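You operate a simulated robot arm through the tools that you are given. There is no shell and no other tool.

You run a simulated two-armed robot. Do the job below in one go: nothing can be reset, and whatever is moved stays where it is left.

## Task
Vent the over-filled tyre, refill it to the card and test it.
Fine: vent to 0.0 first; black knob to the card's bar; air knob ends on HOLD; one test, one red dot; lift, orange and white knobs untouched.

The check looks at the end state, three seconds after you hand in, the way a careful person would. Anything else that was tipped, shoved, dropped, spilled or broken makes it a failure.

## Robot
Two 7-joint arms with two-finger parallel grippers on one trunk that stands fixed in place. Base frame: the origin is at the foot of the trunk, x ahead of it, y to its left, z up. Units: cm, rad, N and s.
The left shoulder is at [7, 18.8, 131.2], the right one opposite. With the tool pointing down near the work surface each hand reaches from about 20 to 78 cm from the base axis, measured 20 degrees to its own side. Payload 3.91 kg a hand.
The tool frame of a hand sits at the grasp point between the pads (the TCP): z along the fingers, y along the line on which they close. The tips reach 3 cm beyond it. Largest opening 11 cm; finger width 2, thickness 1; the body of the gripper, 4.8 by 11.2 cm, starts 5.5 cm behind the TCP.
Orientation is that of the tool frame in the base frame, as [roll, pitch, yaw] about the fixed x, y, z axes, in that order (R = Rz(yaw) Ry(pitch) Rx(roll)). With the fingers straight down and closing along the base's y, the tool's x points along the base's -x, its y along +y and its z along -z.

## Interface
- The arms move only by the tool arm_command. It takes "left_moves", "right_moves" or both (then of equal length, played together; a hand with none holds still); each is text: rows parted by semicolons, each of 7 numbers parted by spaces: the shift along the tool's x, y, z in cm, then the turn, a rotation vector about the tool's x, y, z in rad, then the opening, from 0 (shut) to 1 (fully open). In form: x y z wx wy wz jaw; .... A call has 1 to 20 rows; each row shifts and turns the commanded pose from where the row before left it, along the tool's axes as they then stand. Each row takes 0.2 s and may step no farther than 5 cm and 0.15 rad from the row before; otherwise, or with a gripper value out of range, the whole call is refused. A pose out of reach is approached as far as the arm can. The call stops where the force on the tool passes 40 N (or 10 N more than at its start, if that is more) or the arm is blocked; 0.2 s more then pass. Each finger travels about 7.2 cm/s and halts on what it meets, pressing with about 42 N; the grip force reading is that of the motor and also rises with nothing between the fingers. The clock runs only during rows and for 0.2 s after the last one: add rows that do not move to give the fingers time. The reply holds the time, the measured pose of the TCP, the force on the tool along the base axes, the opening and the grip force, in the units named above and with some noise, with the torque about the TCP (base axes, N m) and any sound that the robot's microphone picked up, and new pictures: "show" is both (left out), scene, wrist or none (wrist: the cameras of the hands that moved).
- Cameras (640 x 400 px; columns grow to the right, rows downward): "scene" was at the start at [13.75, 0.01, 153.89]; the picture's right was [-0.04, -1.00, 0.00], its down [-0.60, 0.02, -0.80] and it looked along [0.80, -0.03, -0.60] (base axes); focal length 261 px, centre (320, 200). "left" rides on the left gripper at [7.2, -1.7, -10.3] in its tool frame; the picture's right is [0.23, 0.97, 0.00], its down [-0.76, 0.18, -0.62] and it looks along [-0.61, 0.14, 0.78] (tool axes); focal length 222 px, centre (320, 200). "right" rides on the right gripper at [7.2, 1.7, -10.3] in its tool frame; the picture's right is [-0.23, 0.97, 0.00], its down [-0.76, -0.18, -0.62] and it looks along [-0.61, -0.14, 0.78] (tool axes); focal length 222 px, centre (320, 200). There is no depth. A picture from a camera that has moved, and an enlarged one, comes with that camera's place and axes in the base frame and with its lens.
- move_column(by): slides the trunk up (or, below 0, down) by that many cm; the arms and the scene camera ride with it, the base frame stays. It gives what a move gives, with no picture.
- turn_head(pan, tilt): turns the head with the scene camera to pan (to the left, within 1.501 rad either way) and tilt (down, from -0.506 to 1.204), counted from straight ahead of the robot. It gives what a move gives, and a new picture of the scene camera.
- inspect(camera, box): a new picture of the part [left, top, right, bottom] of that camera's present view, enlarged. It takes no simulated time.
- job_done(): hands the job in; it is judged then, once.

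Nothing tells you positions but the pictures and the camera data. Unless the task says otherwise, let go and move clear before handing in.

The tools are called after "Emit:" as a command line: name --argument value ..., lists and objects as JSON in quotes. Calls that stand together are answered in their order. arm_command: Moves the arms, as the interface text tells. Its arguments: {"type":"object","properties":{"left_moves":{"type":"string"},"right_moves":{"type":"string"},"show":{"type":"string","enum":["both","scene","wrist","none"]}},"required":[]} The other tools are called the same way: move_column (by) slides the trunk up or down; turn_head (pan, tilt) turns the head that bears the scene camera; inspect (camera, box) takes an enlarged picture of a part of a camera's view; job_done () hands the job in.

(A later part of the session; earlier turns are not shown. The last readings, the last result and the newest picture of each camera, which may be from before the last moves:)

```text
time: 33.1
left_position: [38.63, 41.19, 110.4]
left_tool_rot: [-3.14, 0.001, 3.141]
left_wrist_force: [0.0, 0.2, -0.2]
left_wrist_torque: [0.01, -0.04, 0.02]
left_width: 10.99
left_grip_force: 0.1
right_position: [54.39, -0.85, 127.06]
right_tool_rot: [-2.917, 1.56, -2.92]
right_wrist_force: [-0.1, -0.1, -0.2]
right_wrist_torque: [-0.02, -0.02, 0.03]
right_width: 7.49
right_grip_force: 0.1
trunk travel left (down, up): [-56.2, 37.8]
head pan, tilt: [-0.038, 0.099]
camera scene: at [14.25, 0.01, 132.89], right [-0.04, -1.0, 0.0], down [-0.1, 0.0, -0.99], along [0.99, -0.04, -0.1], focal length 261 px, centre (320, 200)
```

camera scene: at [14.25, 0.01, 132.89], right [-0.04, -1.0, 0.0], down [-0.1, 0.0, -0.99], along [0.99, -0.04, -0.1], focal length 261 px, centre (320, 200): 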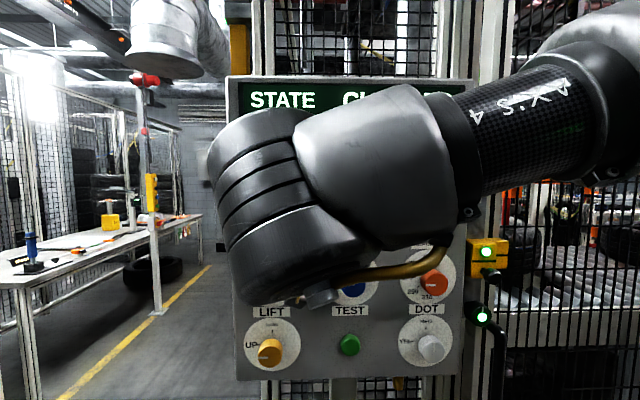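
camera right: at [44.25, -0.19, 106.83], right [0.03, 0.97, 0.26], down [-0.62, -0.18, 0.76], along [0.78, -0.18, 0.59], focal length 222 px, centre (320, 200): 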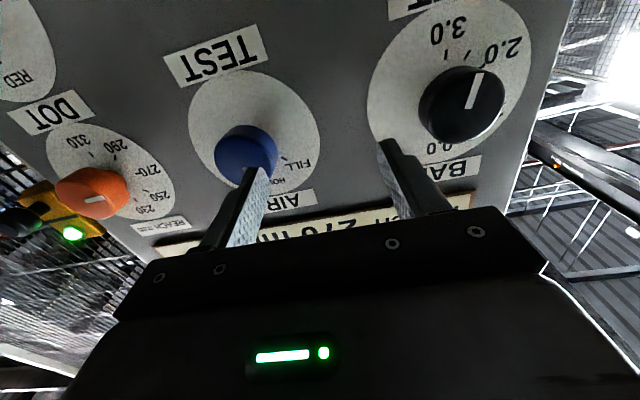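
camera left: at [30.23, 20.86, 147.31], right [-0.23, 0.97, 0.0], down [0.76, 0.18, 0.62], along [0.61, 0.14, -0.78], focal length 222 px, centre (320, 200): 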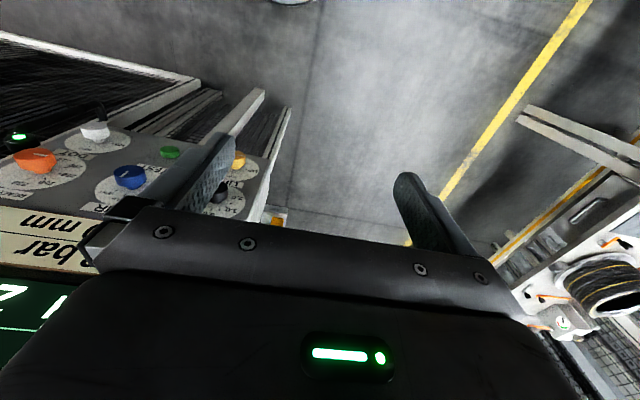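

The hand settled correctly at (54.4, -0.9, 127). Now the trunk goes down 14 cm to bring it back to knob height, staying about 1.4 cm in front of the knob faces.

Emit:
move_column --by -14

Emit:
inspect --camera "right" --box '[0, 0, 640, 400]'

Emit:
turn_head --pan -0.038 --tilt -0.15

```text
time: 34.8
left_position: [38.6, 41.23, 96.36]
left_tool_rot: [3.141, 0.002, 3.141]
left_wrist_force: [-0.4, -0.1, -0.4]
left_wrist_torque: [0.01, 0.02, -0.01]
left_width: 11.0
left_grip_force: 0.0
right_position: [54.24, -0.72, 113.12]
right_tool_rot: [-2.956, 1.56, -2.96]
right_wrist_force: [-1.1, -0.1, 0.2]
right_wrist_torque: [-0.01, -0.03, -0.02]
right_width: 7.49
right_grip_force: 0.0
trunk travel left (down, up): [-42.2, 51.8]
head pan, tilt: [-0.038, 0.099]
```

```text
1.00 times, centred on (320, 200) of right (not enlarged: the box is as wide or as high as the picture)
camera zoom: at [43.85, 0.81, 105.99], right [0.0, 0.97, 0.23], down [-0.62, -0.17, 0.77], along [0.79, -0.14, 0.6], focal length 222 px, centre (320, 200)
```

zoom: 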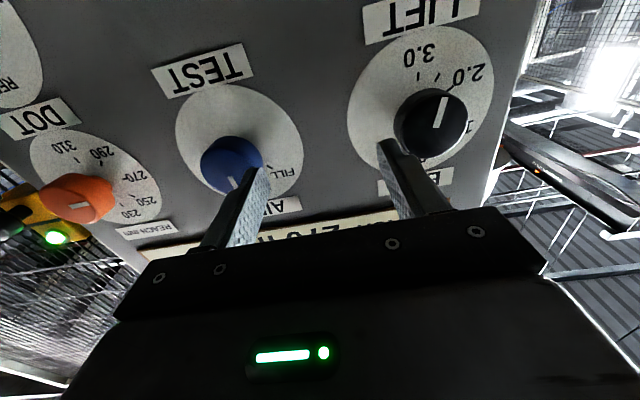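

```text
time: 35.6
left_position: [38.6, 41.3, 96.34]
left_tool_rot: [-3.141, 0.001, -3.141]
left_wrist_force: [-0.6, -0.1, 0.1]
left_wrist_torque: [0.0, -0.01, 0.0]
left_width: 11.01
left_grip_force: 0.0
right_position: [54.32, -0.77, 113.09]
right_tool_rot: [-2.95, 1.559, -2.953]
right_wrist_force: [0.5, 0.0, 0.0]
right_wrist_torque: [0.03, -0.01, 0.01]
right_width: 7.48
right_grip_force: 0.1
trunk travel left (down, up): [-42.2, 51.8]
head pan, tilt: [-0.038, -0.15]
camera scene: at [13.57, 0.01, 121.11], right [-0.04, -1.0, 0.0], down [0.15, -0.01, -0.99], along [0.99, -0.04, 0.15], focal length 261 px, centre (320, 200)
```

scene: 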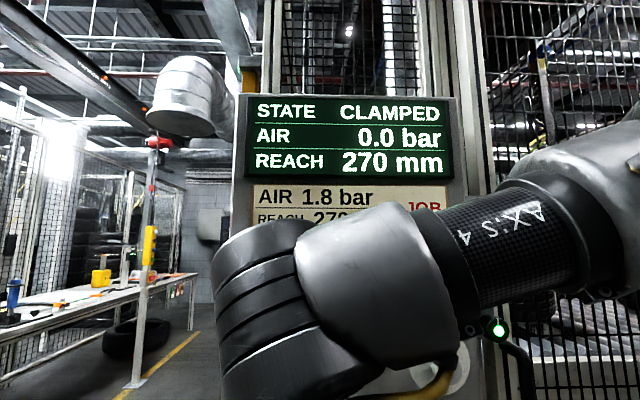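

The screen is visible and the hand holds its pose well now. I'll slide left to about y = 7 in front of the black knob.

Emit:
arm_command --right_moves "0 1 0 0 0 0 0.68; 0 1.5 0 0 0 0 0.68; 0 1.5 0 0 0 0 0.68; 0 1.5 0 0 0 0 0.68; 0 1.5 0 0 0 0 0.68; 0 0.8 0 0 0 0 0.68; 0 0 0 0 0 0 0.68" --show "both"

```text
time: 37.2
left_position: [38.61, 41.12, 96.36]
left_tool_rot: [-3.141, 0.0, -3.141]
left_wrist_force: [-0.7, -0.2, -0.1]
left_wrist_torque: [0.05, -0.02, 0.0]
left_width: 10.98
left_grip_force: 0.1
right_position: [54.38, 6.86, 113.16]
right_tool_rot: [-2.959, 1.56, -2.964]
right_wrist_force: [0.5, 0.2, -0.1]
right_wrist_torque: [0.01, 0.05, 0.04]
right_width: 7.48
right_grip_force: 0.0
trunk travel left (down, up): [-42.2, 51.8]
head pan, tilt: [-0.038, -0.15]
camera scene: at [13.56, -0.01, 121.11], right [-0.04, -1.0, 0.0], down [0.15, -0.01, -0.99], along [0.99, -0.04, 0.15], focal length 261 px, centre (320, 200)
camera right: at [43.89, 8.6, 106.1], right [0.0, 0.97, 0.23], down [-0.62, -0.17, 0.77], along [0.79, -0.14, 0.6], focal length 222 px, centre (320, 200)
```

scene: 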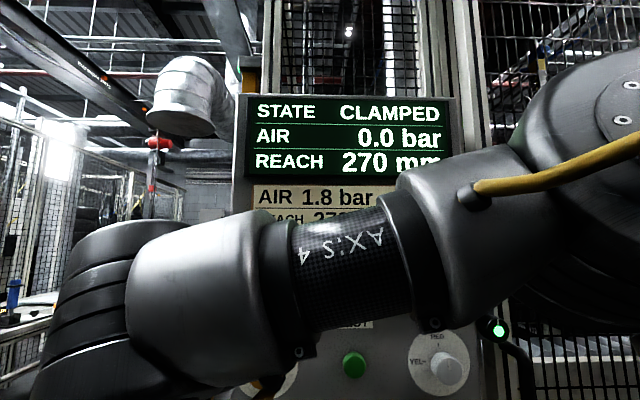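
right: 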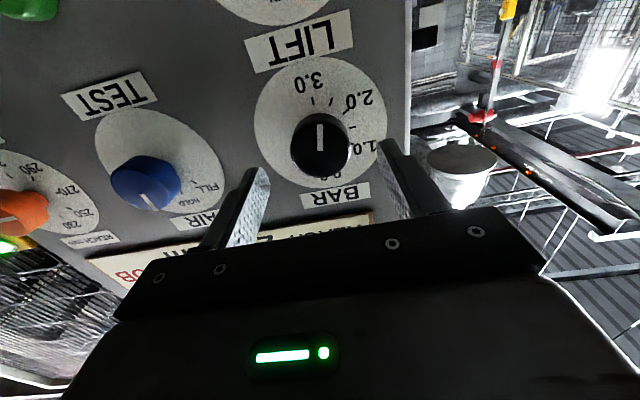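

Emit:
inspect --camera "right" --box '[240, 50, 400, 190]'

Emit:
inspect --camera "right" --box '[80, 80, 240, 220]'

Emit:
inspect --camera "scene" --box '[320, 310, 480, 400]'

```text
2.86 times, centred on (320, 120) of right
camera zoom: at [43.89, 8.6, 106.1], right [0.0, 0.97, 0.23], down [-0.62, -0.17, 0.77], along [0.79, -0.14, 0.6], focal length 635 px, centre (320, 429)
```

zoom: 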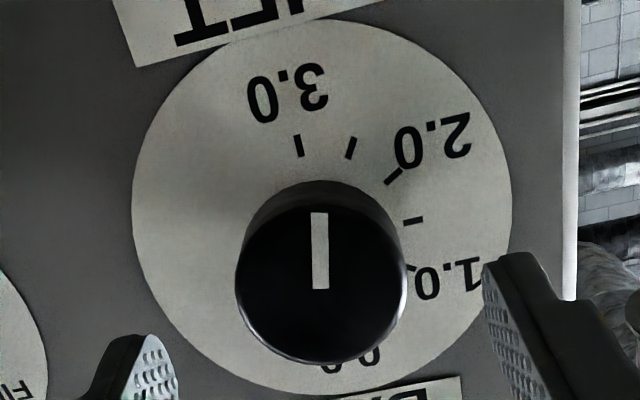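

```text
2.86 times, centred on (160, 150) of right
camera zoom: at [43.89, 8.6, 106.1], right [0.0, 0.97, 0.23], down [-0.62, -0.17, 0.77], along [0.79, -0.14, 0.6], focal length 635 px, centre (777, 343)
```

zoom: 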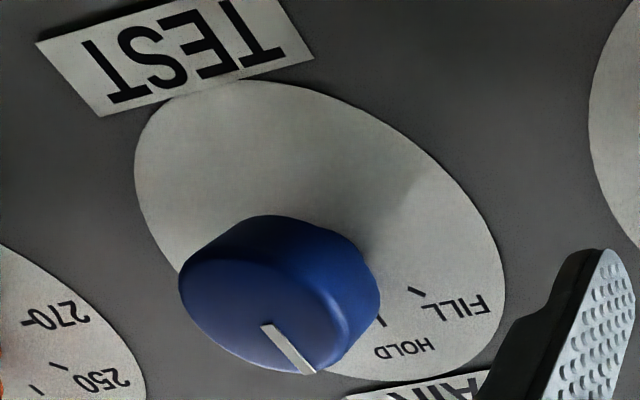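

```text
4.00 times, centred on (400, 355) of scene
camera zoom: at [13.56, -0.01, 121.11], right [-0.04, -1.0, 0.0], down [0.15, -0.01, -0.99], along [0.99, -0.04, 0.15], focal length 1045 px, centre (0, -420)
```

zoom: 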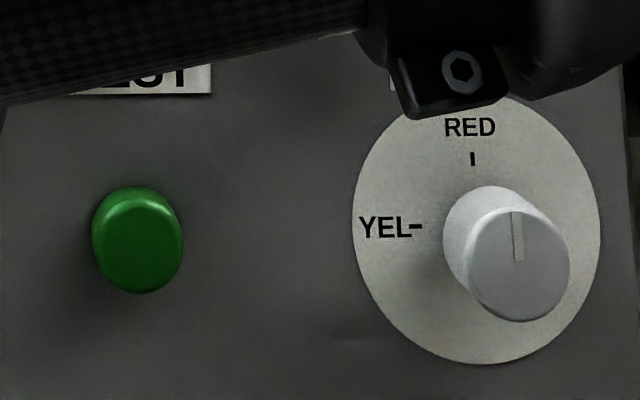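

The white knob points at RED, as wanted, and the black knob's index reads about 2.8 with its axis at (y 6.95, z 113.0). I'll nudge into line, advance and grip it.

Emit:
arm_command --right_moves "0.1 0.08 0.5 0 0 0 0.68; 0 0 1 0 0 0 0.68; 0 0 1 0 0 0 0.68; 0 0 0.9 0 0 0 0.68; 0 0 0 0 0 0 0.68; 0 0 0 0 0 0 0.5; 0 0 0 0 0 0 0.3; 0 0 0 0 0 0 0.3; 0 0 0 0 0 0 0.3" --show "both"

```text
time: 39.2
left_position: [38.69, 41.21, 96.37]
left_tool_rot: [3.14, 0.001, 3.14]
left_wrist_force: [0.1, -0.1, -0.1]
left_wrist_torque: [-0.03, -0.01, 0.0]
left_width: 11.01
left_grip_force: 0.0
right_position: [57.61, 7.04, 112.98]
right_tool_rot: [-2.981, 1.559, -2.983]
right_wrist_force: [0.4, -1.2, -0.9]
right_wrist_torque: [0.02, 0.02, -0.12]
right_width: 4.33
right_grip_force: 45.0
trunk travel left (down, up): [-42.2, 51.8]
head pan, tilt: [-0.038, -0.15]
camera scene: at [13.58, -0.03, 121.11], right [-0.04, -1.0, 0.0], down [0.15, -0.01, -0.99], along [0.99, -0.04, 0.15], focal length 261 px, centre (320, 200)
camera right: at [47.25, 8.67, 105.87], right [0.01, 0.97, 0.23], down [-0.62, -0.17, 0.77], along [0.79, -0.14, 0.6], focal length 222 px, centre (320, 200)
```

scene: 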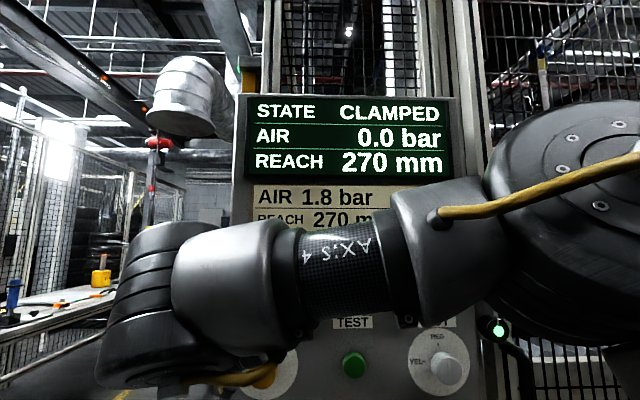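
right: 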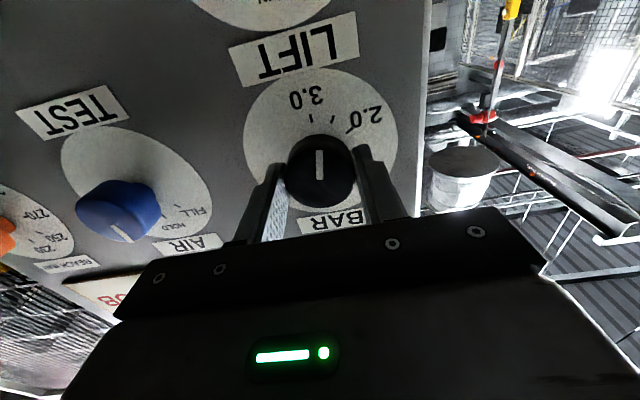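

Firm, centred grip on the black knob. I'll turn it 60° clockwise, from 2.8 to 1.8.

Emit:
arm_command --right_moves "0 0 0 0 0 0.1309 0.3; 0 0 0 0 0 0.1309 0.3; 0 0 0 0 0 0.1309 0.3; 0 0 0 0 0 0.1309 0.3; 0 0 0 0 0 0.1309 0.3; 0 0 0 0 0 0.1309 0.3; 0 0 0 0 0 0.1309 0.3; 0 0 0 0 0 0.1309 0.3; 0 0 0 0 0 0 0.3; 0 0 0 0 0 0 0.3" --show "both"

```text
time: 41.4
left_position: [38.58, 41.32, 96.27]
left_tool_rot: [3.142, 0.001, -3.141]
left_wrist_force: [0.0, 0.0, -0.2]
left_wrist_torque: [0.0, 0.0, 0.01]
left_width: 10.99
left_grip_force: 0.1
right_position: [57.67, 7.01, 113.01]
right_tool_rot: [1.581, 0.526, 1.574]
right_wrist_force: [-0.1, 3.0, 3.7]
right_wrist_torque: [-0.03, 0.08, 0.73]
right_width: 4.3
right_grip_force: 45.1
trunk travel left (down, up): [-42.2, 51.8]
head pan, tilt: [-0.038, -0.15]
camera scene: at [13.53, 0.04, 121.12], right [-0.04, -1.0, 0.0], down [0.15, -0.01, -0.99], along [0.99, -0.04, 0.15], focal length 261 px, centre (320, 200)
camera right: at [47.32, 14.15, 110.96], right [0.01, 0.29, 0.96], down [-0.62, -0.75, 0.23], along [0.78, -0.6, 0.17], focal length 222 px, centre (320, 200)
```

scene: 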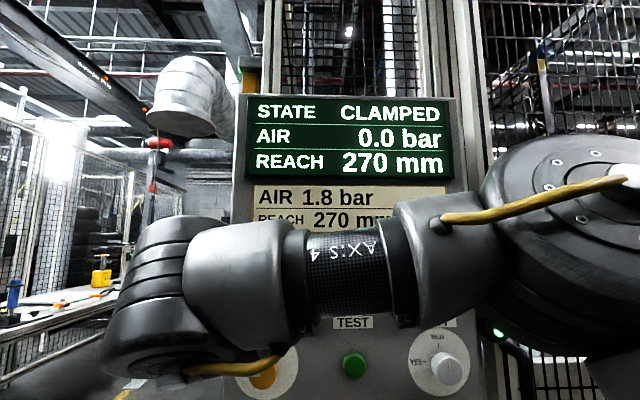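
right: 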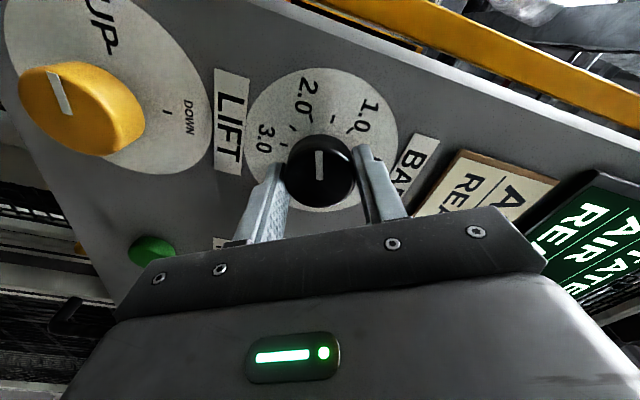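

The hand turned 59.9° and the knob followed. I'll zoom in to check the index against the ticks.

Emit:
inspect --camera "right" --box '[230, 60, 410, 220]'

```text
2.50 times, centred on (320, 140) of right
camera zoom: at [47.32, 14.15, 110.96], right [0.01, 0.29, 0.96], down [-0.62, -0.75, 0.23], along [0.78, -0.6, 0.17], focal length 555 px, centre (320, 350)
```

zoom: 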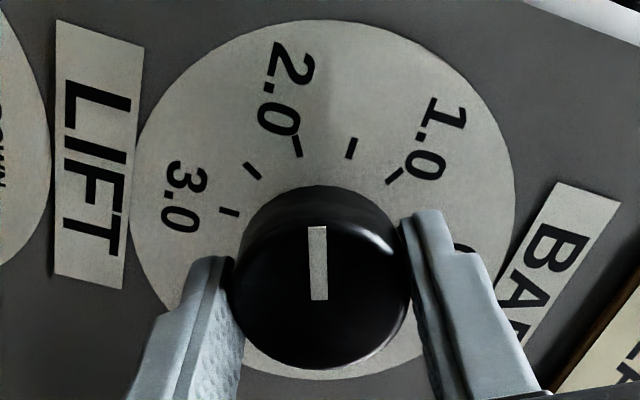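

The index sits just past midway between the 1.5 and 2.0 ticks, about 108°, which is 1.8 bar. I'll release, back off, and unwind the wrist, leaving the knob alone.

Emit:
arm_command --right_moves "0 0 0 0 0 0 0.5; 0 0 0 0 0 0 0.68; 0 0 0 0 0 0 0.68; 0 0 -1 0 0 0 0.68; 0 0 -1 0 0 0 0.68; 0 0 -1 0 0 0 0.68; 0 0 -0.6 0 0 0 0.68; 0 0 0 0 0 -0.1309 0.68; 0 0 0 0 0 -0.1309 0.68; 0 0 0 0 0 -0.1309 0.68; 0 0 0 0 0 -0.1309 0.68; 0 0 0 0 0 -0.1309 0.68; 0 0 0 0 0 -0.1309 0.68; 0 0 0 0 0 -0.1309 0.68; 0 0 0 0 0 -0.1309 0.68; 0 0 0 0 0 0 0.68" --show "wrist"

Emit:
inspect --camera "right" --box '[240, 50, 400, 190]'

```text
time: 44.8
left_position: [38.61, 41.22, 96.34]
left_tool_rot: [3.141, 0.003, -3.14]
left_wrist_force: [-1.2, 0.6, -0.1]
left_wrist_torque: [0.0, 0.03, 0.0]
left_width: 10.99
left_grip_force: 0.1
right_position: [54.05, 7.12, 112.94]
right_tool_rot: [-2.8, 1.559, -2.799]
right_wrist_force: [0.2, 0.3, 0.0]
right_wrist_torque: [-0.01, -0.02, -0.02]
right_width: 7.46
right_grip_force: 0.1
trunk travel left (down, up): [-42.2, 51.8]
head pan, tilt: [-0.038, -0.15]
camera right: at [43.65, 8.73, 105.85], right [0.0, 0.97, 0.22], down [-0.62, -0.17, 0.77], along [0.79, -0.14, 0.6], focal length 222 px, centre (320, 200)
```

right: 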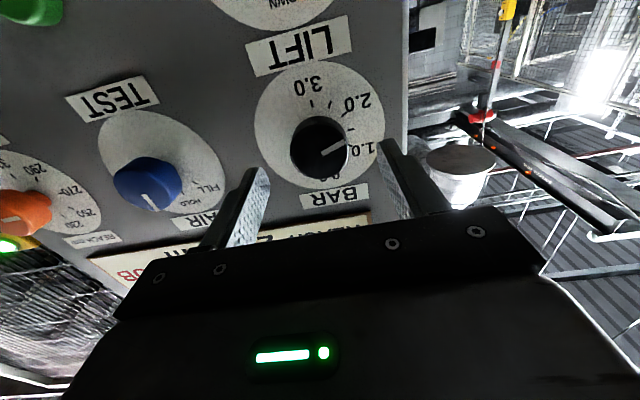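

```text
2.86 times, centred on (320, 120) of right
camera zoom: at [43.65, 8.73, 105.85], right [0.0, 0.97, 0.22], down [-0.62, -0.17, 0.77], along [0.79, -0.14, 0.6], focal length 635 px, centre (320, 429)
```

zoom: 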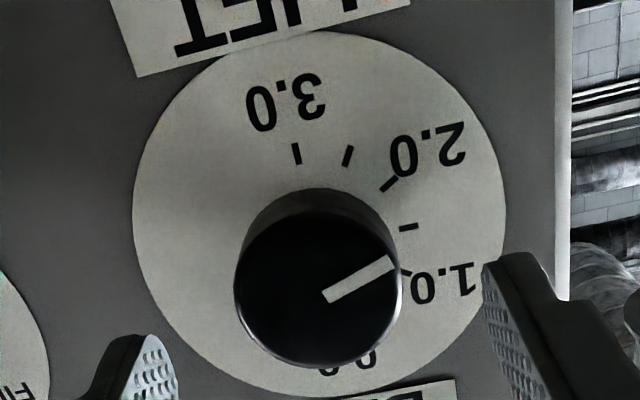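

The black knob's index now measures 108.2°, i.e. 1.80 bar. Next I'll move back to the blue AIR knob, 15 cm to the right.

Emit:
arm_command --right_moves "0 -1 0 0 0 0 0.68; 0 -1.5 0 0 0 0 0.68; 0 -1.5 0 0 0 0 0.68; 0 -1.5 0 0 0 0 0.68; 0 -1.5 0 0 0 0 0.68; 0 -1.5 0 0 0 0 0.68; 0 -1.5 0 0 0 0 0.68; 0 -1.5 0 0 0 0 0.68; 0 -1.5 0 0 0 0 0.68; 0 -1.3 0 0 0 0 0.68; 0 -0.7 0 0 0 0 0.68; 0 0 0 0 0 0 0.68" --show "both"

Emit:
inspect --camera "right" --box '[240, 50, 400, 190]'

```text
time: 47.4
left_position: [38.59, 41.31, 96.31]
left_tool_rot: [-3.141, 0.001, 3.14]
left_wrist_force: [-0.3, -0.2, -0.1]
left_wrist_torque: [0.01, 0.01, -0.02]
left_width: 11.01
left_grip_force: 0.1
right_position: [54.09, -7.83, 113.06]
right_tool_rot: [-2.943, 1.559, -2.946]
right_wrist_force: [-0.9, 0.1, -0.2]
right_wrist_torque: [-0.01, 0.01, 0.02]
right_width: 7.44
right_grip_force: 0.0
trunk travel left (down, up): [-42.2, 51.8]
head pan, tilt: [-0.038, -0.15]
camera scene: at [13.56, 0.02, 121.11], right [-0.04, -1.0, 0.0], down [0.15, -0.01, -0.99], along [0.99, -0.04, 0.15], focal length 261 px, centre (320, 200)
camera right: at [43.72, -6.3, 105.97], right [0.0, 0.97, 0.23], down [-0.62, -0.17, 0.77], along [0.79, -0.14, 0.6], focal length 222 px, centre (320, 200)
```

scene: 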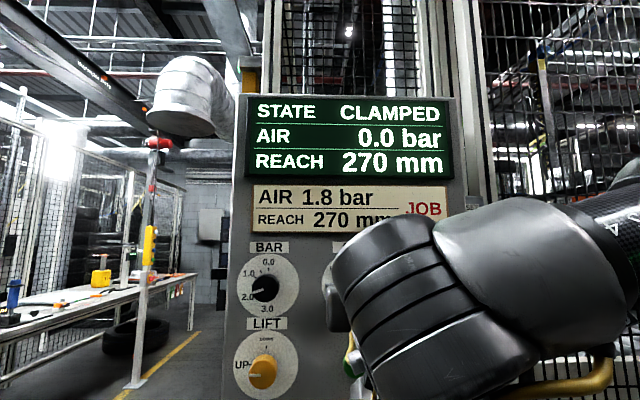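
right: 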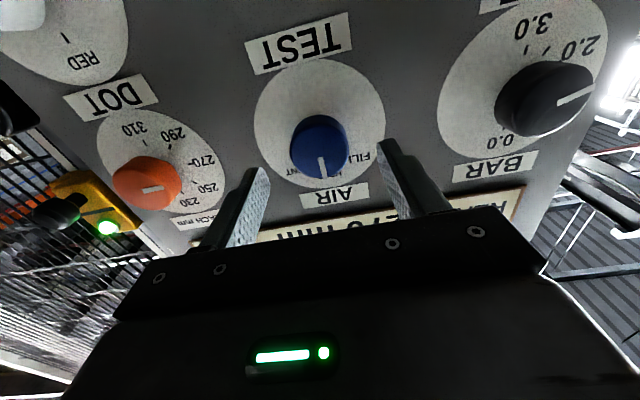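

```text
2.86 times, centred on (320, 120) of right
camera zoom: at [43.72, -6.3, 105.97], right [0.0, 0.97, 0.23], down [-0.62, -0.17, 0.77], along [0.79, -0.14, 0.6], focal length 635 px, centre (320, 429)
```

zoom: 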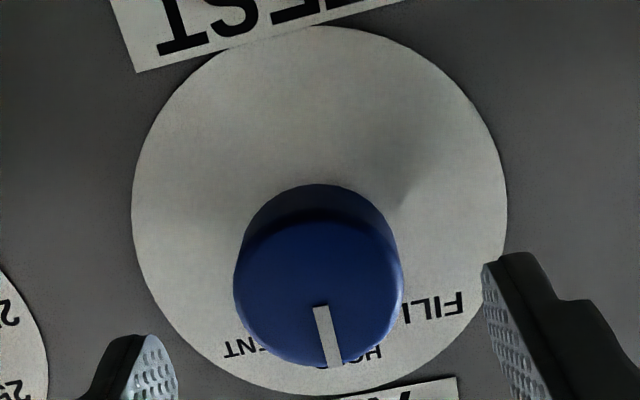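

Aligned with the blue knob, still on HOLD. I'll advance 3.7 cm and grip it.

Emit:
arm_command --right_moves "0 -0.08 0.7 0 0 0 0.68; 0 0 1 0 0 0 0.68; 0 0 1 0 0 0 0.68; 0 0 0.9 0 0 0 0.68; 0 0 0 0 0 0 0.68; 0 0 0 0 0 0 0.5; 0 0 0 0 0 0 0.3; 0 0 0 0 0 0 0.3; 0 0 0 0 0 0 0.3" --show "both"

```text
time: 49.4
left_position: [38.63, 41.19, 96.28]
left_tool_rot: [-3.14, 0.001, -3.141]
left_wrist_force: [1.0, -0.2, -0.5]
left_wrist_torque: [-0.01, 0.03, -0.02]
left_width: 10.97
left_grip_force: 0.1
right_position: [57.8, -8.1, 113.0]
right_tool_rot: [-2.927, 1.559, -2.928]
right_wrist_force: [0.0, 2.7, -1.1]
right_wrist_torque: [-0.01, -0.05, 0.19]
right_width: 4.32
right_grip_force: 45.0
trunk travel left (down, up): [-42.2, 51.8]
head pan, tilt: [-0.038, -0.15]
camera scene: at [13.58, 0.05, 121.11], right [-0.04, -1.0, 0.0], down [0.15, -0.01, -0.99], along [0.99, -0.04, 0.15], focal length 261 px, centre (320, 200)
camera right: at [47.27, -6.35, 105.91], right [0.0, 0.97, 0.22], down [-0.62, -0.17, 0.77], along [0.79, -0.14, 0.6], focal length 222 px, centre (320, 200)
```

scene: 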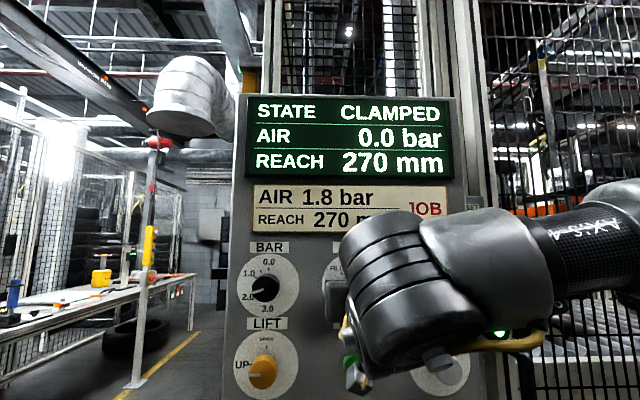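
right: 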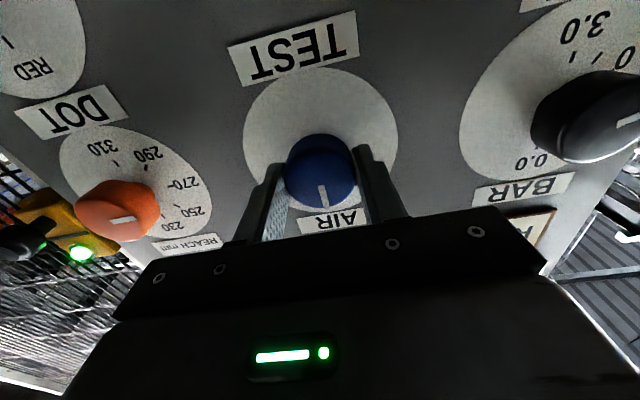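

Gripped and centred, AIR still 0.0 bar. Now I'll turn it 45° counter-clockwise to FILL and watch the reading.

Emit:
arm_command --right_moves "0 0 0 0 0 -0.131 0.3; 0 0 0 0 0 -0.131 0.3; 0 0 0 0 0 -0.131 0.3; 0 0 0 0 0 -0.131 0.3; 0 0 0 0 0 -0.131 0.3; 0 0 0 0 0 -0.131 0.3" --show "both"

```text
time: 50.2
left_position: [38.76, 41.24, 96.27]
left_tool_rot: [-3.14, 0.0, -3.141]
left_wrist_force: [0.0, -0.5, -1.2]
left_wrist_torque: [0.03, -0.02, 0.0]
left_width: 10.99
left_grip_force: 0.0
right_position: [57.47, -8.12, 112.62]
right_tool_rot: [-1.529, 1.234, -1.549]
right_wrist_force: [12.7, 2.0, 5.0]
right_wrist_torque: [0.0, 0.58, 0.08]
right_width: 4.33
right_grip_force: 45.1
right hand out of reach, approached as far as the arm can: row 3
trunk travel left (down, up): [-42.2, 51.8]
head pan, tilt: [-0.038, -0.15]
stopped in row 3 (right hand): the force on the tool passed its limit at 62 N (the readings are from after the stop); the commanded pose is now the measured one
camera scene: at [13.78, 0.04, 121.08], right [-0.04, -1.0, 0.0], down [0.15, -0.01, -0.99], along [0.99, -0.04, 0.15], focal length 261 px, centre (320, 200)
camera right: at [47.21, -8.74, 105.09], right [0.02, 0.99, -0.11], down [-0.63, 0.1, 0.77], along [0.77, 0.05, 0.63], focal length 222 px, centre (320, 200)
```

scene: 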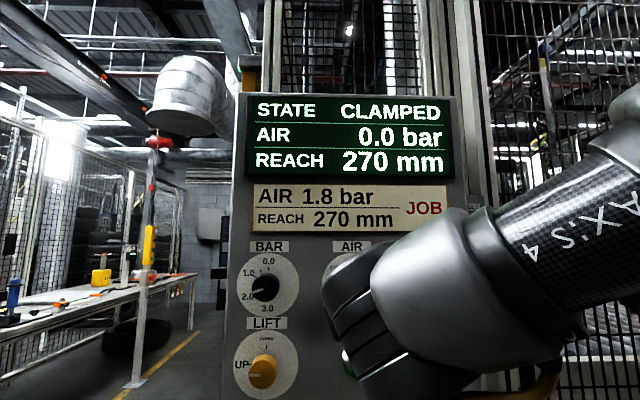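
right: 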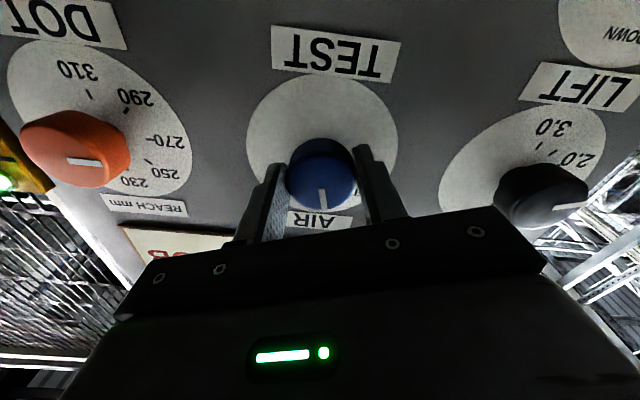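

The wrist hit a roll limit about 19° into the counter-clockwise turn, and the knob moved with the hand without slipping (AIR still 0.0). I'll undo that turn back to HOLD, then re-grip with the wrist pre-rolled clockwise so there's room for the full turn to FILL.

Emit:
arm_command --right_moves "-0.2 -0.03 0.15 -0.007 0.0024 0.0842 0.3; -0.15 -0.02 0.1 -0.007 0.0024 0.0842 0.3; -0.05 0 0.08 -0.007 0.0024 0.0842 0.3; 0 0 0 0 0 0.0842 0.3; 0 0 0 0 0 0 0.3" --show "wrist"

Emit:
inspect --camera "right" --box '[220, 60, 420, 230]'

```text
time: 51.4
left_position: [38.5, 41.3, 96.24]
left_tool_rot: [-3.14, 0.002, -3.14]
left_wrist_force: [-0.4, 0.3, -0.5]
left_wrist_torque: [0.02, -0.03, 0.04]
left_width: 10.99
left_grip_force: 0.1
right_position: [57.54, -8.03, 112.86]
right_tool_rot: [-2.298, 1.568, -2.296]
right_wrist_force: [-20.8, 4.2, -30.6]
right_wrist_torque: [-0.06, 0.83, 0.06]
right_width: 4.3
right_grip_force: 44.7
trunk travel left (down, up): [-42.2, 51.8]
head pan, tilt: [-0.038, -0.15]
camera right: at [47.16, -6.42, 105.64], right [0.0, 0.97, 0.22], down [-0.62, -0.18, 0.76], along [0.78, -0.14, 0.61], focal length 222 px, centre (320, 200)
```

right: 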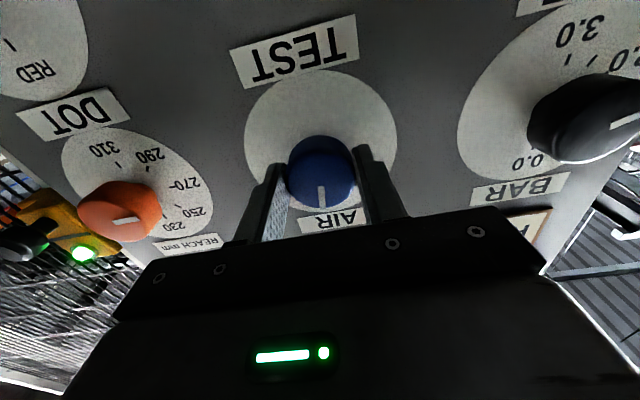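

```text
2.35 times, centred on (320, 145) of right
camera zoom: at [47.16, -6.42, 105.64], right [0.0, 0.97, 0.22], down [-0.62, -0.18, 0.76], along [0.78, -0.14, 0.61], focal length 523 px, centre (320, 329)
```

zoom: 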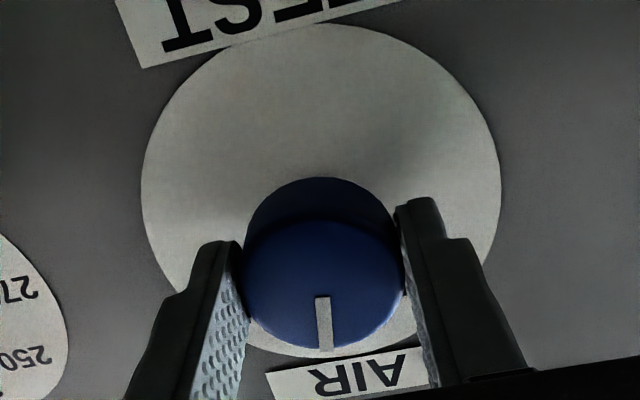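

The knob slipped a bit in the grip: its index now sits about 9° to the VENT side of HOLD, with AIR still at 0.0. I'll release, back off, roll the hand clockwise 52° and look again before re-gripping.

Emit:
arm_command --right_moves "0.15 0 0 0 0 0 0.3; 0.1 0 0 0 0 0 0.45; 0 0 0 0 0 0 0.68; 0 0 0 0 0 0 0.68; 0 0 -1 0 0 0 0.68; 0 0 -1 0 0 0 0.68; 0 0 -1 0 0 0 0.68; 0 0 -0.5 0 0 0 0.68; 0 0 0 0 0 0.131 0.68; 0 0 0 0 0 0.131 0.68; 0 0 0 0 0 0.131 0.68; 0 0 0 0 0 0.131 0.68; 0 0 0 0 0 0.131 0.68; 0 0 0 0 0 0.131 0.68; 0 0 0 0 0 0.131 0.68; 0 0 0 0 0 0 0.68" --show "both"

Emit:
inspect --camera "right" --box '[240, 50, 400, 190]'

```text
time: 54.8
left_position: [38.59, 41.23, 96.3]
left_tool_rot: [-3.14, 0.002, -3.141]
left_wrist_force: [0.5, 0.9, -0.8]
left_wrist_torque: [0.0, 0.0, -0.02]
left_width: 10.99
left_grip_force: 0.0
right_position: [54.09, -8.2, 112.76]
right_tool_rot: [1.57, 0.654, 1.571]
right_wrist_force: [-0.7, 0.0, 0.1]
right_wrist_torque: [0.02, 0.01, 0.01]
right_width: 7.49
right_grip_force: 0.1
trunk travel left (down, up): [-42.2, 51.8]
head pan, tilt: [-0.038, -0.15]
camera scene: at [13.57, 0.0, 121.11], right [-0.04, -1.0, 0.0], down [0.15, -0.01, -0.99], along [0.99, -0.04, 0.15], focal length 261 px, centre (320, 200)
camera right: at [43.77, -1.43, 109.76], right [0.0, 0.41, 0.91], down [-0.62, -0.71, 0.32], along [0.78, -0.57, 0.26], focal length 222 px, centre (320, 200)
```

scene: 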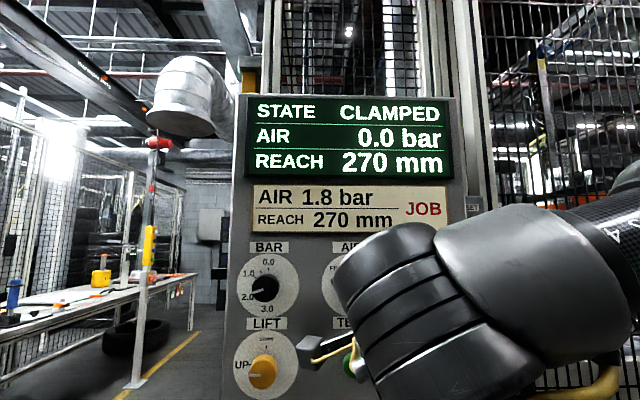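
right: 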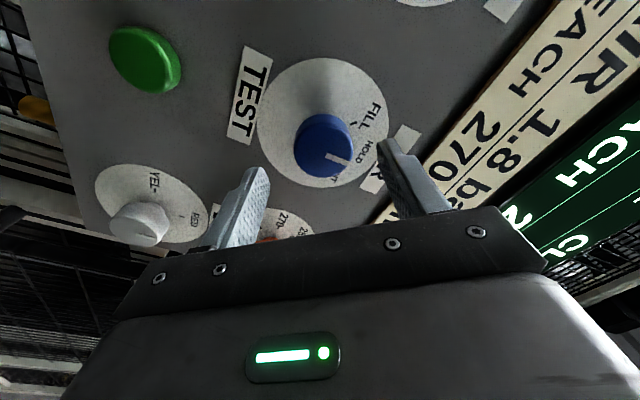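

```text
2.86 times, centred on (320, 120) of right
camera zoom: at [43.77, -1.43, 109.76], right [0.0, 0.41, 0.91], down [-0.62, -0.71, 0.32], along [0.78, -0.57, 0.26], focal length 635 px, centre (320, 429)
```

zoom: 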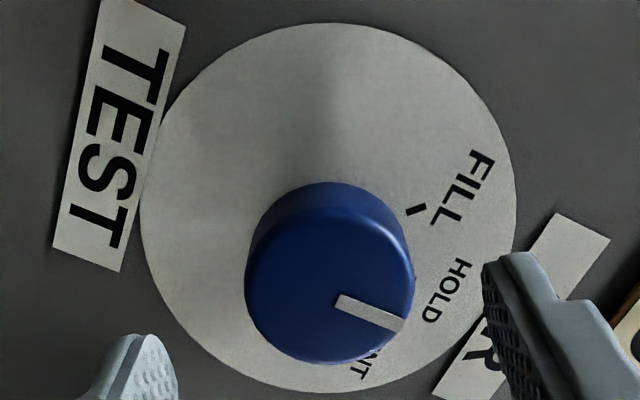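

The index is actually right on HOLD now, within about 2°, and the panel is unchanged. The hand is about 3 mm off the knob's axis, so I'll correct that, advance and re-grip with the wrist rolled.

Emit:
arm_command --right_moves "-0.03 0.29 0.7 0 0 0 0.68; 0 0 1 0 0 0 0.68; 0 0 1 0 0 0 0.68; 0 0 1 0 0 0 0.68; 0 0 0 0 0 0 0.68; 0 0 0 0 0 0 0.5; 0 0 0 0 0 0 0.3; 0 0 0 0 0 0 0.3; 0 0 0 0 0 0 0.3" --show "wrist"

```text
time: 56.8
left_position: [38.66, 41.19, 96.27]
left_tool_rot: [3.14, 0.001, 3.141]
left_wrist_force: [0.2, -0.2, 0.5]
left_wrist_torque: [0.02, -0.02, 0.0]
left_width: 11.0
left_grip_force: 0.0
right_position: [57.88, -8.04, 112.92]
right_tool_rot: [1.572, 0.658, 1.572]
right_wrist_force: [-5.0, -2.3, -10.2]
right_wrist_torque: [0.03, 0.25, -0.21]
right_width: 4.34
right_grip_force: 45.0
trunk travel left (down, up): [-42.2, 51.8]
head pan, tilt: [-0.038, -0.15]
camera right: at [47.5, -1.24, 109.94], right [0.0, 0.41, 0.91], down [-0.62, -0.71, 0.32], along [0.78, -0.57, 0.26], focal length 222 px, centre (320, 200)
```

right: 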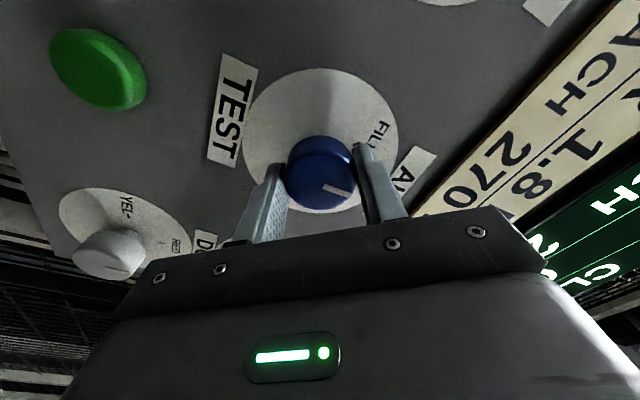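

Firm grip with small forces. Now I'll turn 45° counter-clockwise to FILL, ending near zero wrist roll.

Emit:
arm_command --right_moves "0 0 0 0 0 -0.131 0.3; 0 0 0 0 0 -0.131 0.3; 0 0 0 0 0 -0.131 0.3; 0 0 0 0 0 -0.131 0.3; 0 0 0 0 0 -0.131 0.3; 0 0 0 0 0 -0.131 0.3" --show "both"

```text
time: 58.2
left_position: [38.66, 41.11, 96.29]
left_tool_rot: [-3.141, 0.003, 3.141]
left_wrist_force: [0.3, 0.3, 0.0]
left_wrist_torque: [0.0, 0.04, 0.01]
left_width: 10.99
left_grip_force: 0.0
right_position: [57.74, -8.04, 112.98]
right_tool_rot: [1.57, 1.444, 1.571]
right_wrist_force: [-8.8, -2.0, -16.7]
right_wrist_torque: [0.34, 0.98, 0.04]
right_width: 4.34
right_grip_force: 44.6
trunk travel left (down, up): [-42.2, 51.8]
head pan, tilt: [-0.038, -0.15]
camera scene: at [13.56, -0.1, 121.1], right [-0.04, -1.0, 0.0], down [0.15, -0.01, -0.99], along [0.99, -0.04, 0.15], focal length 261 px, centre (320, 200)
camera right: at [47.51, -5.47, 106.02], right [0.0, 0.94, 0.35], down [-0.62, -0.27, 0.73], along [0.78, -0.22, 0.58], focal length 222 px, centre (320, 200)
```

scene: 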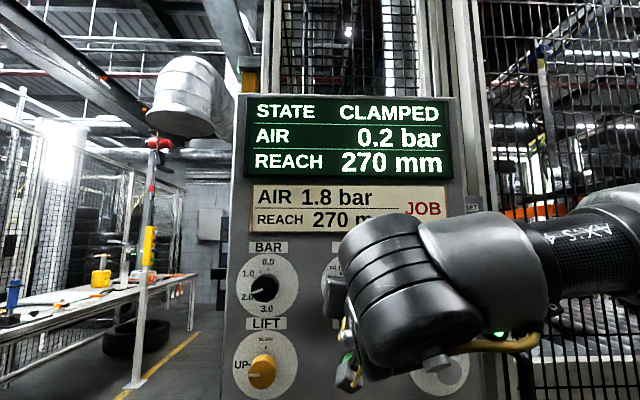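
right: 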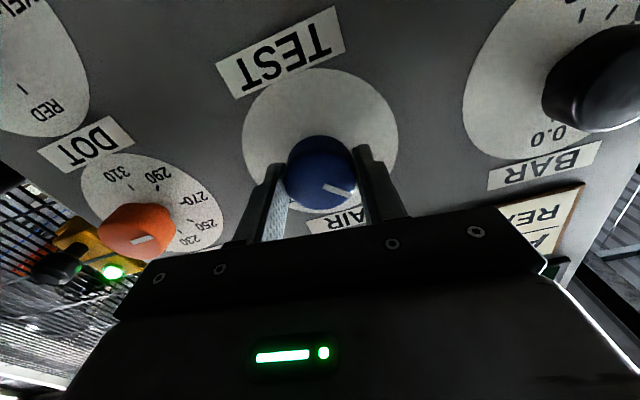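

AIR is rising (0.2 bar). I'll hold on FILL for 2 s and check the rate.

Emit:
arm_command --right_moves "0 0 0 0 0 0 0.3; 0 0 0 0 0 0 0.3; 0 0 0 0 0 0 0.3; 0 0 0 0 0 0 0.3; 0 0 0 0 0 0 0.3; 0 0 0 0 0 0 0.3; 0 0 0 0 0 0 0.3; 0 0 0 0 0 0 0.3; 0 0 0 0 0 0 0.3; 0 0 0 0 0 0 0.3" --show "scene"

```text
time: 60.4
left_position: [38.51, 41.06, 96.31]
left_tool_rot: [-3.14, 0.002, 3.14]
left_wrist_force: [0.7, -0.3, 0.5]
left_wrist_torque: [0.01, 0.01, 0.0]
left_width: 11.0
left_grip_force: 0.1
right_position: [57.91, -8.03, 112.97]
right_tool_rot: [1.573, 1.442, 1.573]
right_wrist_force: [-14.8, -0.5, -23.8]
right_wrist_torque: [0.16, 0.46, 0.06]
right_width: 4.35
right_grip_force: 45.1
trunk travel left (down, up): [-42.2, 51.8]
head pan, tilt: [-0.038, -0.15]
camera scene: at [13.56, -0.07, 121.11], right [-0.04, -1.0, 0.0], down [0.15, -0.01, -0.99], along [0.99, -0.04, 0.15], focal length 261 px, centre (320, 200)
```

scene: 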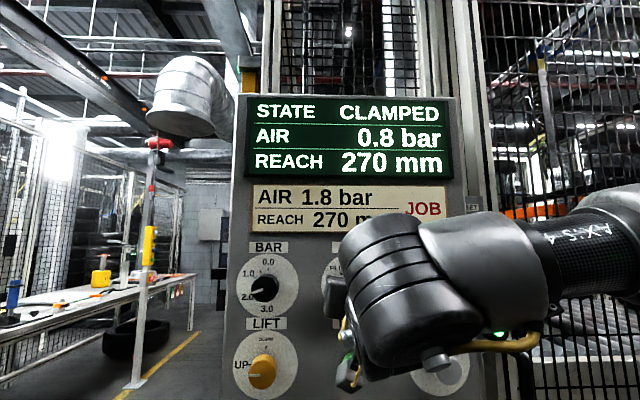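

AIR 0.8 bar, rising about 0.3 bar/s. I'll ease the small side load on the knob and wait another 2 s.

Emit:
arm_command --right_moves "0.05 0 -0.04 0 0 0 0.3; 0.05 0 -0.04 0 0 0 0.3; 0.04 0 0 0 0 0 0.3; 0 0 0 0 0 0 0.3; 0 0 0 0 0 0 0.3; 0 0 0 0 0 0 0.3; 0 0 0 0 0 0 0.3; 0 0 0 0 0 0 0.3; 0 0 0 0 0 0 0.3" --show "scene"

```text
time: 62.4
left_position: [38.77, 41.3, 96.32]
left_tool_rot: [-3.139, 0.002, -3.14]
left_wrist_force: [0.0, 0.7, 0.7]
left_wrist_torque: [0.02, 0.01, 0.0]
left_width: 11.0
left_grip_force: 0.0
right_position: [57.88, -7.88, 112.9]
right_tool_rot: [1.537, 1.44, 1.538]
right_wrist_force: [21.6, -4.2, 23.7]
right_wrist_torque: [-0.01, -0.88, -0.09]
right_width: 4.34
right_grip_force: 45.2
trunk travel left (down, up): [-42.2, 51.8]
head pan, tilt: [-0.038, -0.15]
camera scene: at [13.72, -0.06, 121.12], right [-0.04, -1.0, 0.0], down [0.15, -0.01, -0.99], along [0.99, -0.04, 0.15], focal length 261 px, centre (320, 200)
```

scene: 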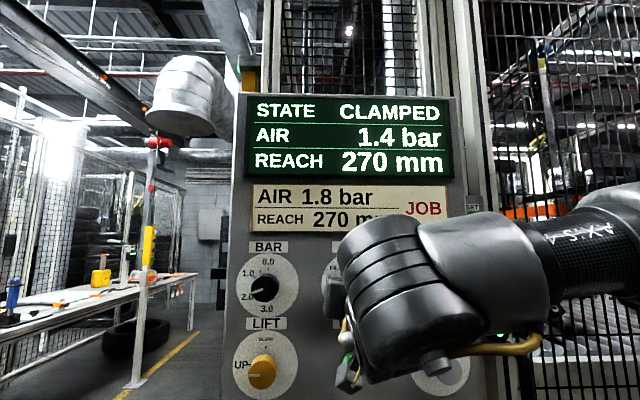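

AIR 1.4 bar. I'll half-undo the side load correction and take a short step to see if the regulator levels off at 1.8.

Emit:
arm_command --right_moves "-0.04 0 0.02 0 0 0 0.3; -0.03 0 0.02 0 0 0 0.3; 0 0 0 0 0 0 0.3" --show "scene"

```text
time: 63.2
left_position: [38.61, 41.26, 96.3]
left_tool_rot: [-3.141, 0.002, -3.141]
left_wrist_force: [-0.3, 0.3, -0.2]
left_wrist_torque: [0.0, 0.0, -0.03]
left_width: 11.0
left_grip_force: 0.1
right_position: [57.81, -8.07, 112.9]
right_tool_rot: [1.557, 1.441, 1.557]
right_wrist_force: [18.1, -3.7, 20.9]
right_wrist_torque: [-0.01, -1.2, -0.13]
right_width: 4.31
right_grip_force: 44.7
trunk travel left (down, up): [-42.2, 51.8]
head pan, tilt: [-0.038, -0.15]
camera scene: at [13.65, -0.07, 121.1], right [-0.04, -1.0, 0.0], down [0.15, -0.01, -0.99], along [0.99, -0.04, 0.15], focal length 261 px, centre (320, 200)
```

scene: 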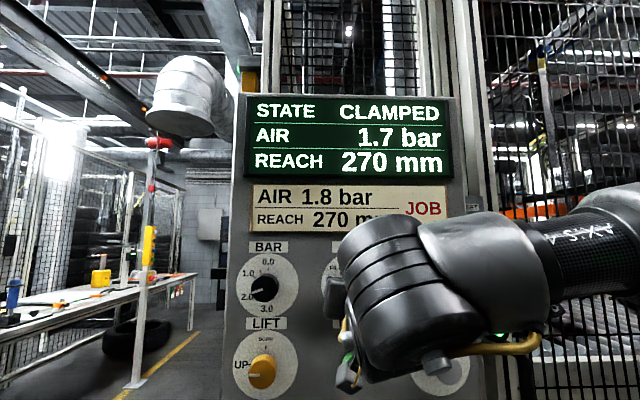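

1.7 bar. One more short step.

Emit:
arm_command --right_moves "0 0 0 0 0 0 0.3" --show "scene"

```text
time: 63.6
left_position: [38.77, 41.24, 96.3]
left_tool_rot: [3.14, 0.002, -3.141]
left_wrist_force: [0.0, -0.6, 0.1]
left_wrist_torque: [0.03, -0.01, 0.01]
left_width: 10.99
left_grip_force: 0.0
right_position: [57.85, -8.04, 112.92]
right_tool_rot: [1.558, 1.441, 1.561]
right_wrist_force: [16.4, -3.6, 21.7]
right_wrist_torque: [0.0, -0.98, -0.09]
right_width: 4.34
right_grip_force: 44.9
trunk travel left (down, up): [-42.2, 51.8]
head pan, tilt: [-0.038, -0.15]
camera scene: at [13.64, -0.07, 121.11], right [-0.04, -1.0, 0.0], down [0.15, -0.01, -0.99], along [0.99, -0.04, 0.15], focal length 261 px, centre (320, 200)
```

scene: 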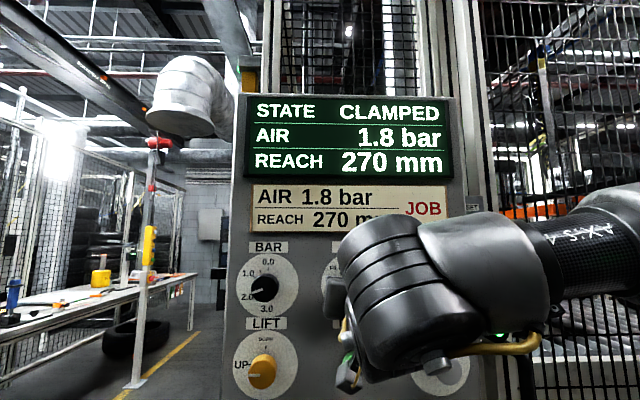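

AIR is at 1.8 bar. Turning the valve back 45° clockwise to HOLD now.

Emit:
arm_command --right_moves "-0.04 0 -0.03 0 0 0.131 0.3; -0.03 0 -0.02 0 0 0.131 0.3; 0 0 0 0 0 0.131 0.3; 0 0 0 0 0 0.131 0.3; 0 0 0 0 0 0.131 0.3; 0 0 0 0 0 0.131 0.3; 0 0 0 0 0 0 0.3" --show "both"

Emit:
inspect --camera "right" --box '[220, 90, 420, 230]'

```text
time: 65.2
left_position: [38.62, 41.23, 96.24]
left_tool_rot: [-3.138, 0.003, -3.141]
left_wrist_force: [-0.1, -0.3, -0.2]
left_wrist_torque: [0.02, 0.02, 0.01]
left_width: 11.01
left_grip_force: 0.0
right_position: [57.86, -7.97, 112.94]
right_tool_rot: [1.57, 0.654, 1.573]
right_wrist_force: [8.0, -1.6, 8.3]
right_wrist_torque: [-0.05, -0.06, 0.09]
right_width: 4.35
right_grip_force: 45.1
trunk travel left (down, up): [-42.2, 51.8]
head pan, tilt: [-0.038, -0.15]
camera scene: at [13.62, -0.04, 121.1], right [-0.04, -1.0, 0.0], down [0.15, -0.01, -0.99], along [0.99, -0.04, 0.15], focal length 261 px, centre (320, 200)
camera right: at [47.45, -1.21, 109.91], right [0.0, 0.41, 0.91], down [-0.62, -0.71, 0.32], along [0.78, -0.57, 0.26], focal length 222 px, centre (320, 200)
```

scene: 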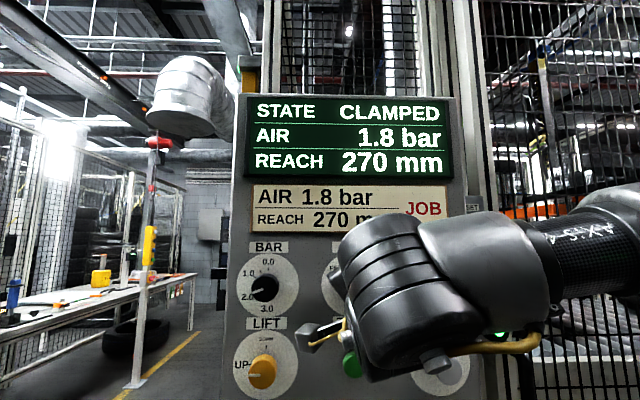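
right: 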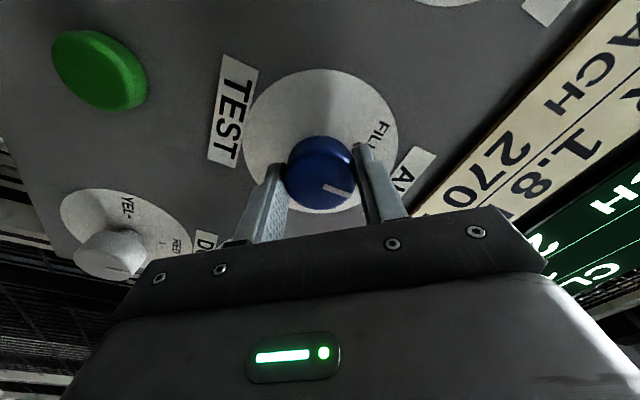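

```text
2.86 times, centred on (320, 160) of right
camera zoom: at [47.45, -1.21, 109.91], right [0.0, 0.41, 0.91], down [-0.62, -0.71, 0.32], along [0.78, -0.57, 0.26], focal length 635 px, centre (320, 314)
```

zoom: 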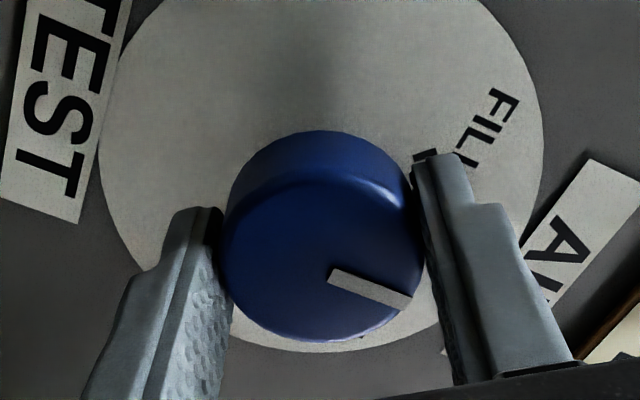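

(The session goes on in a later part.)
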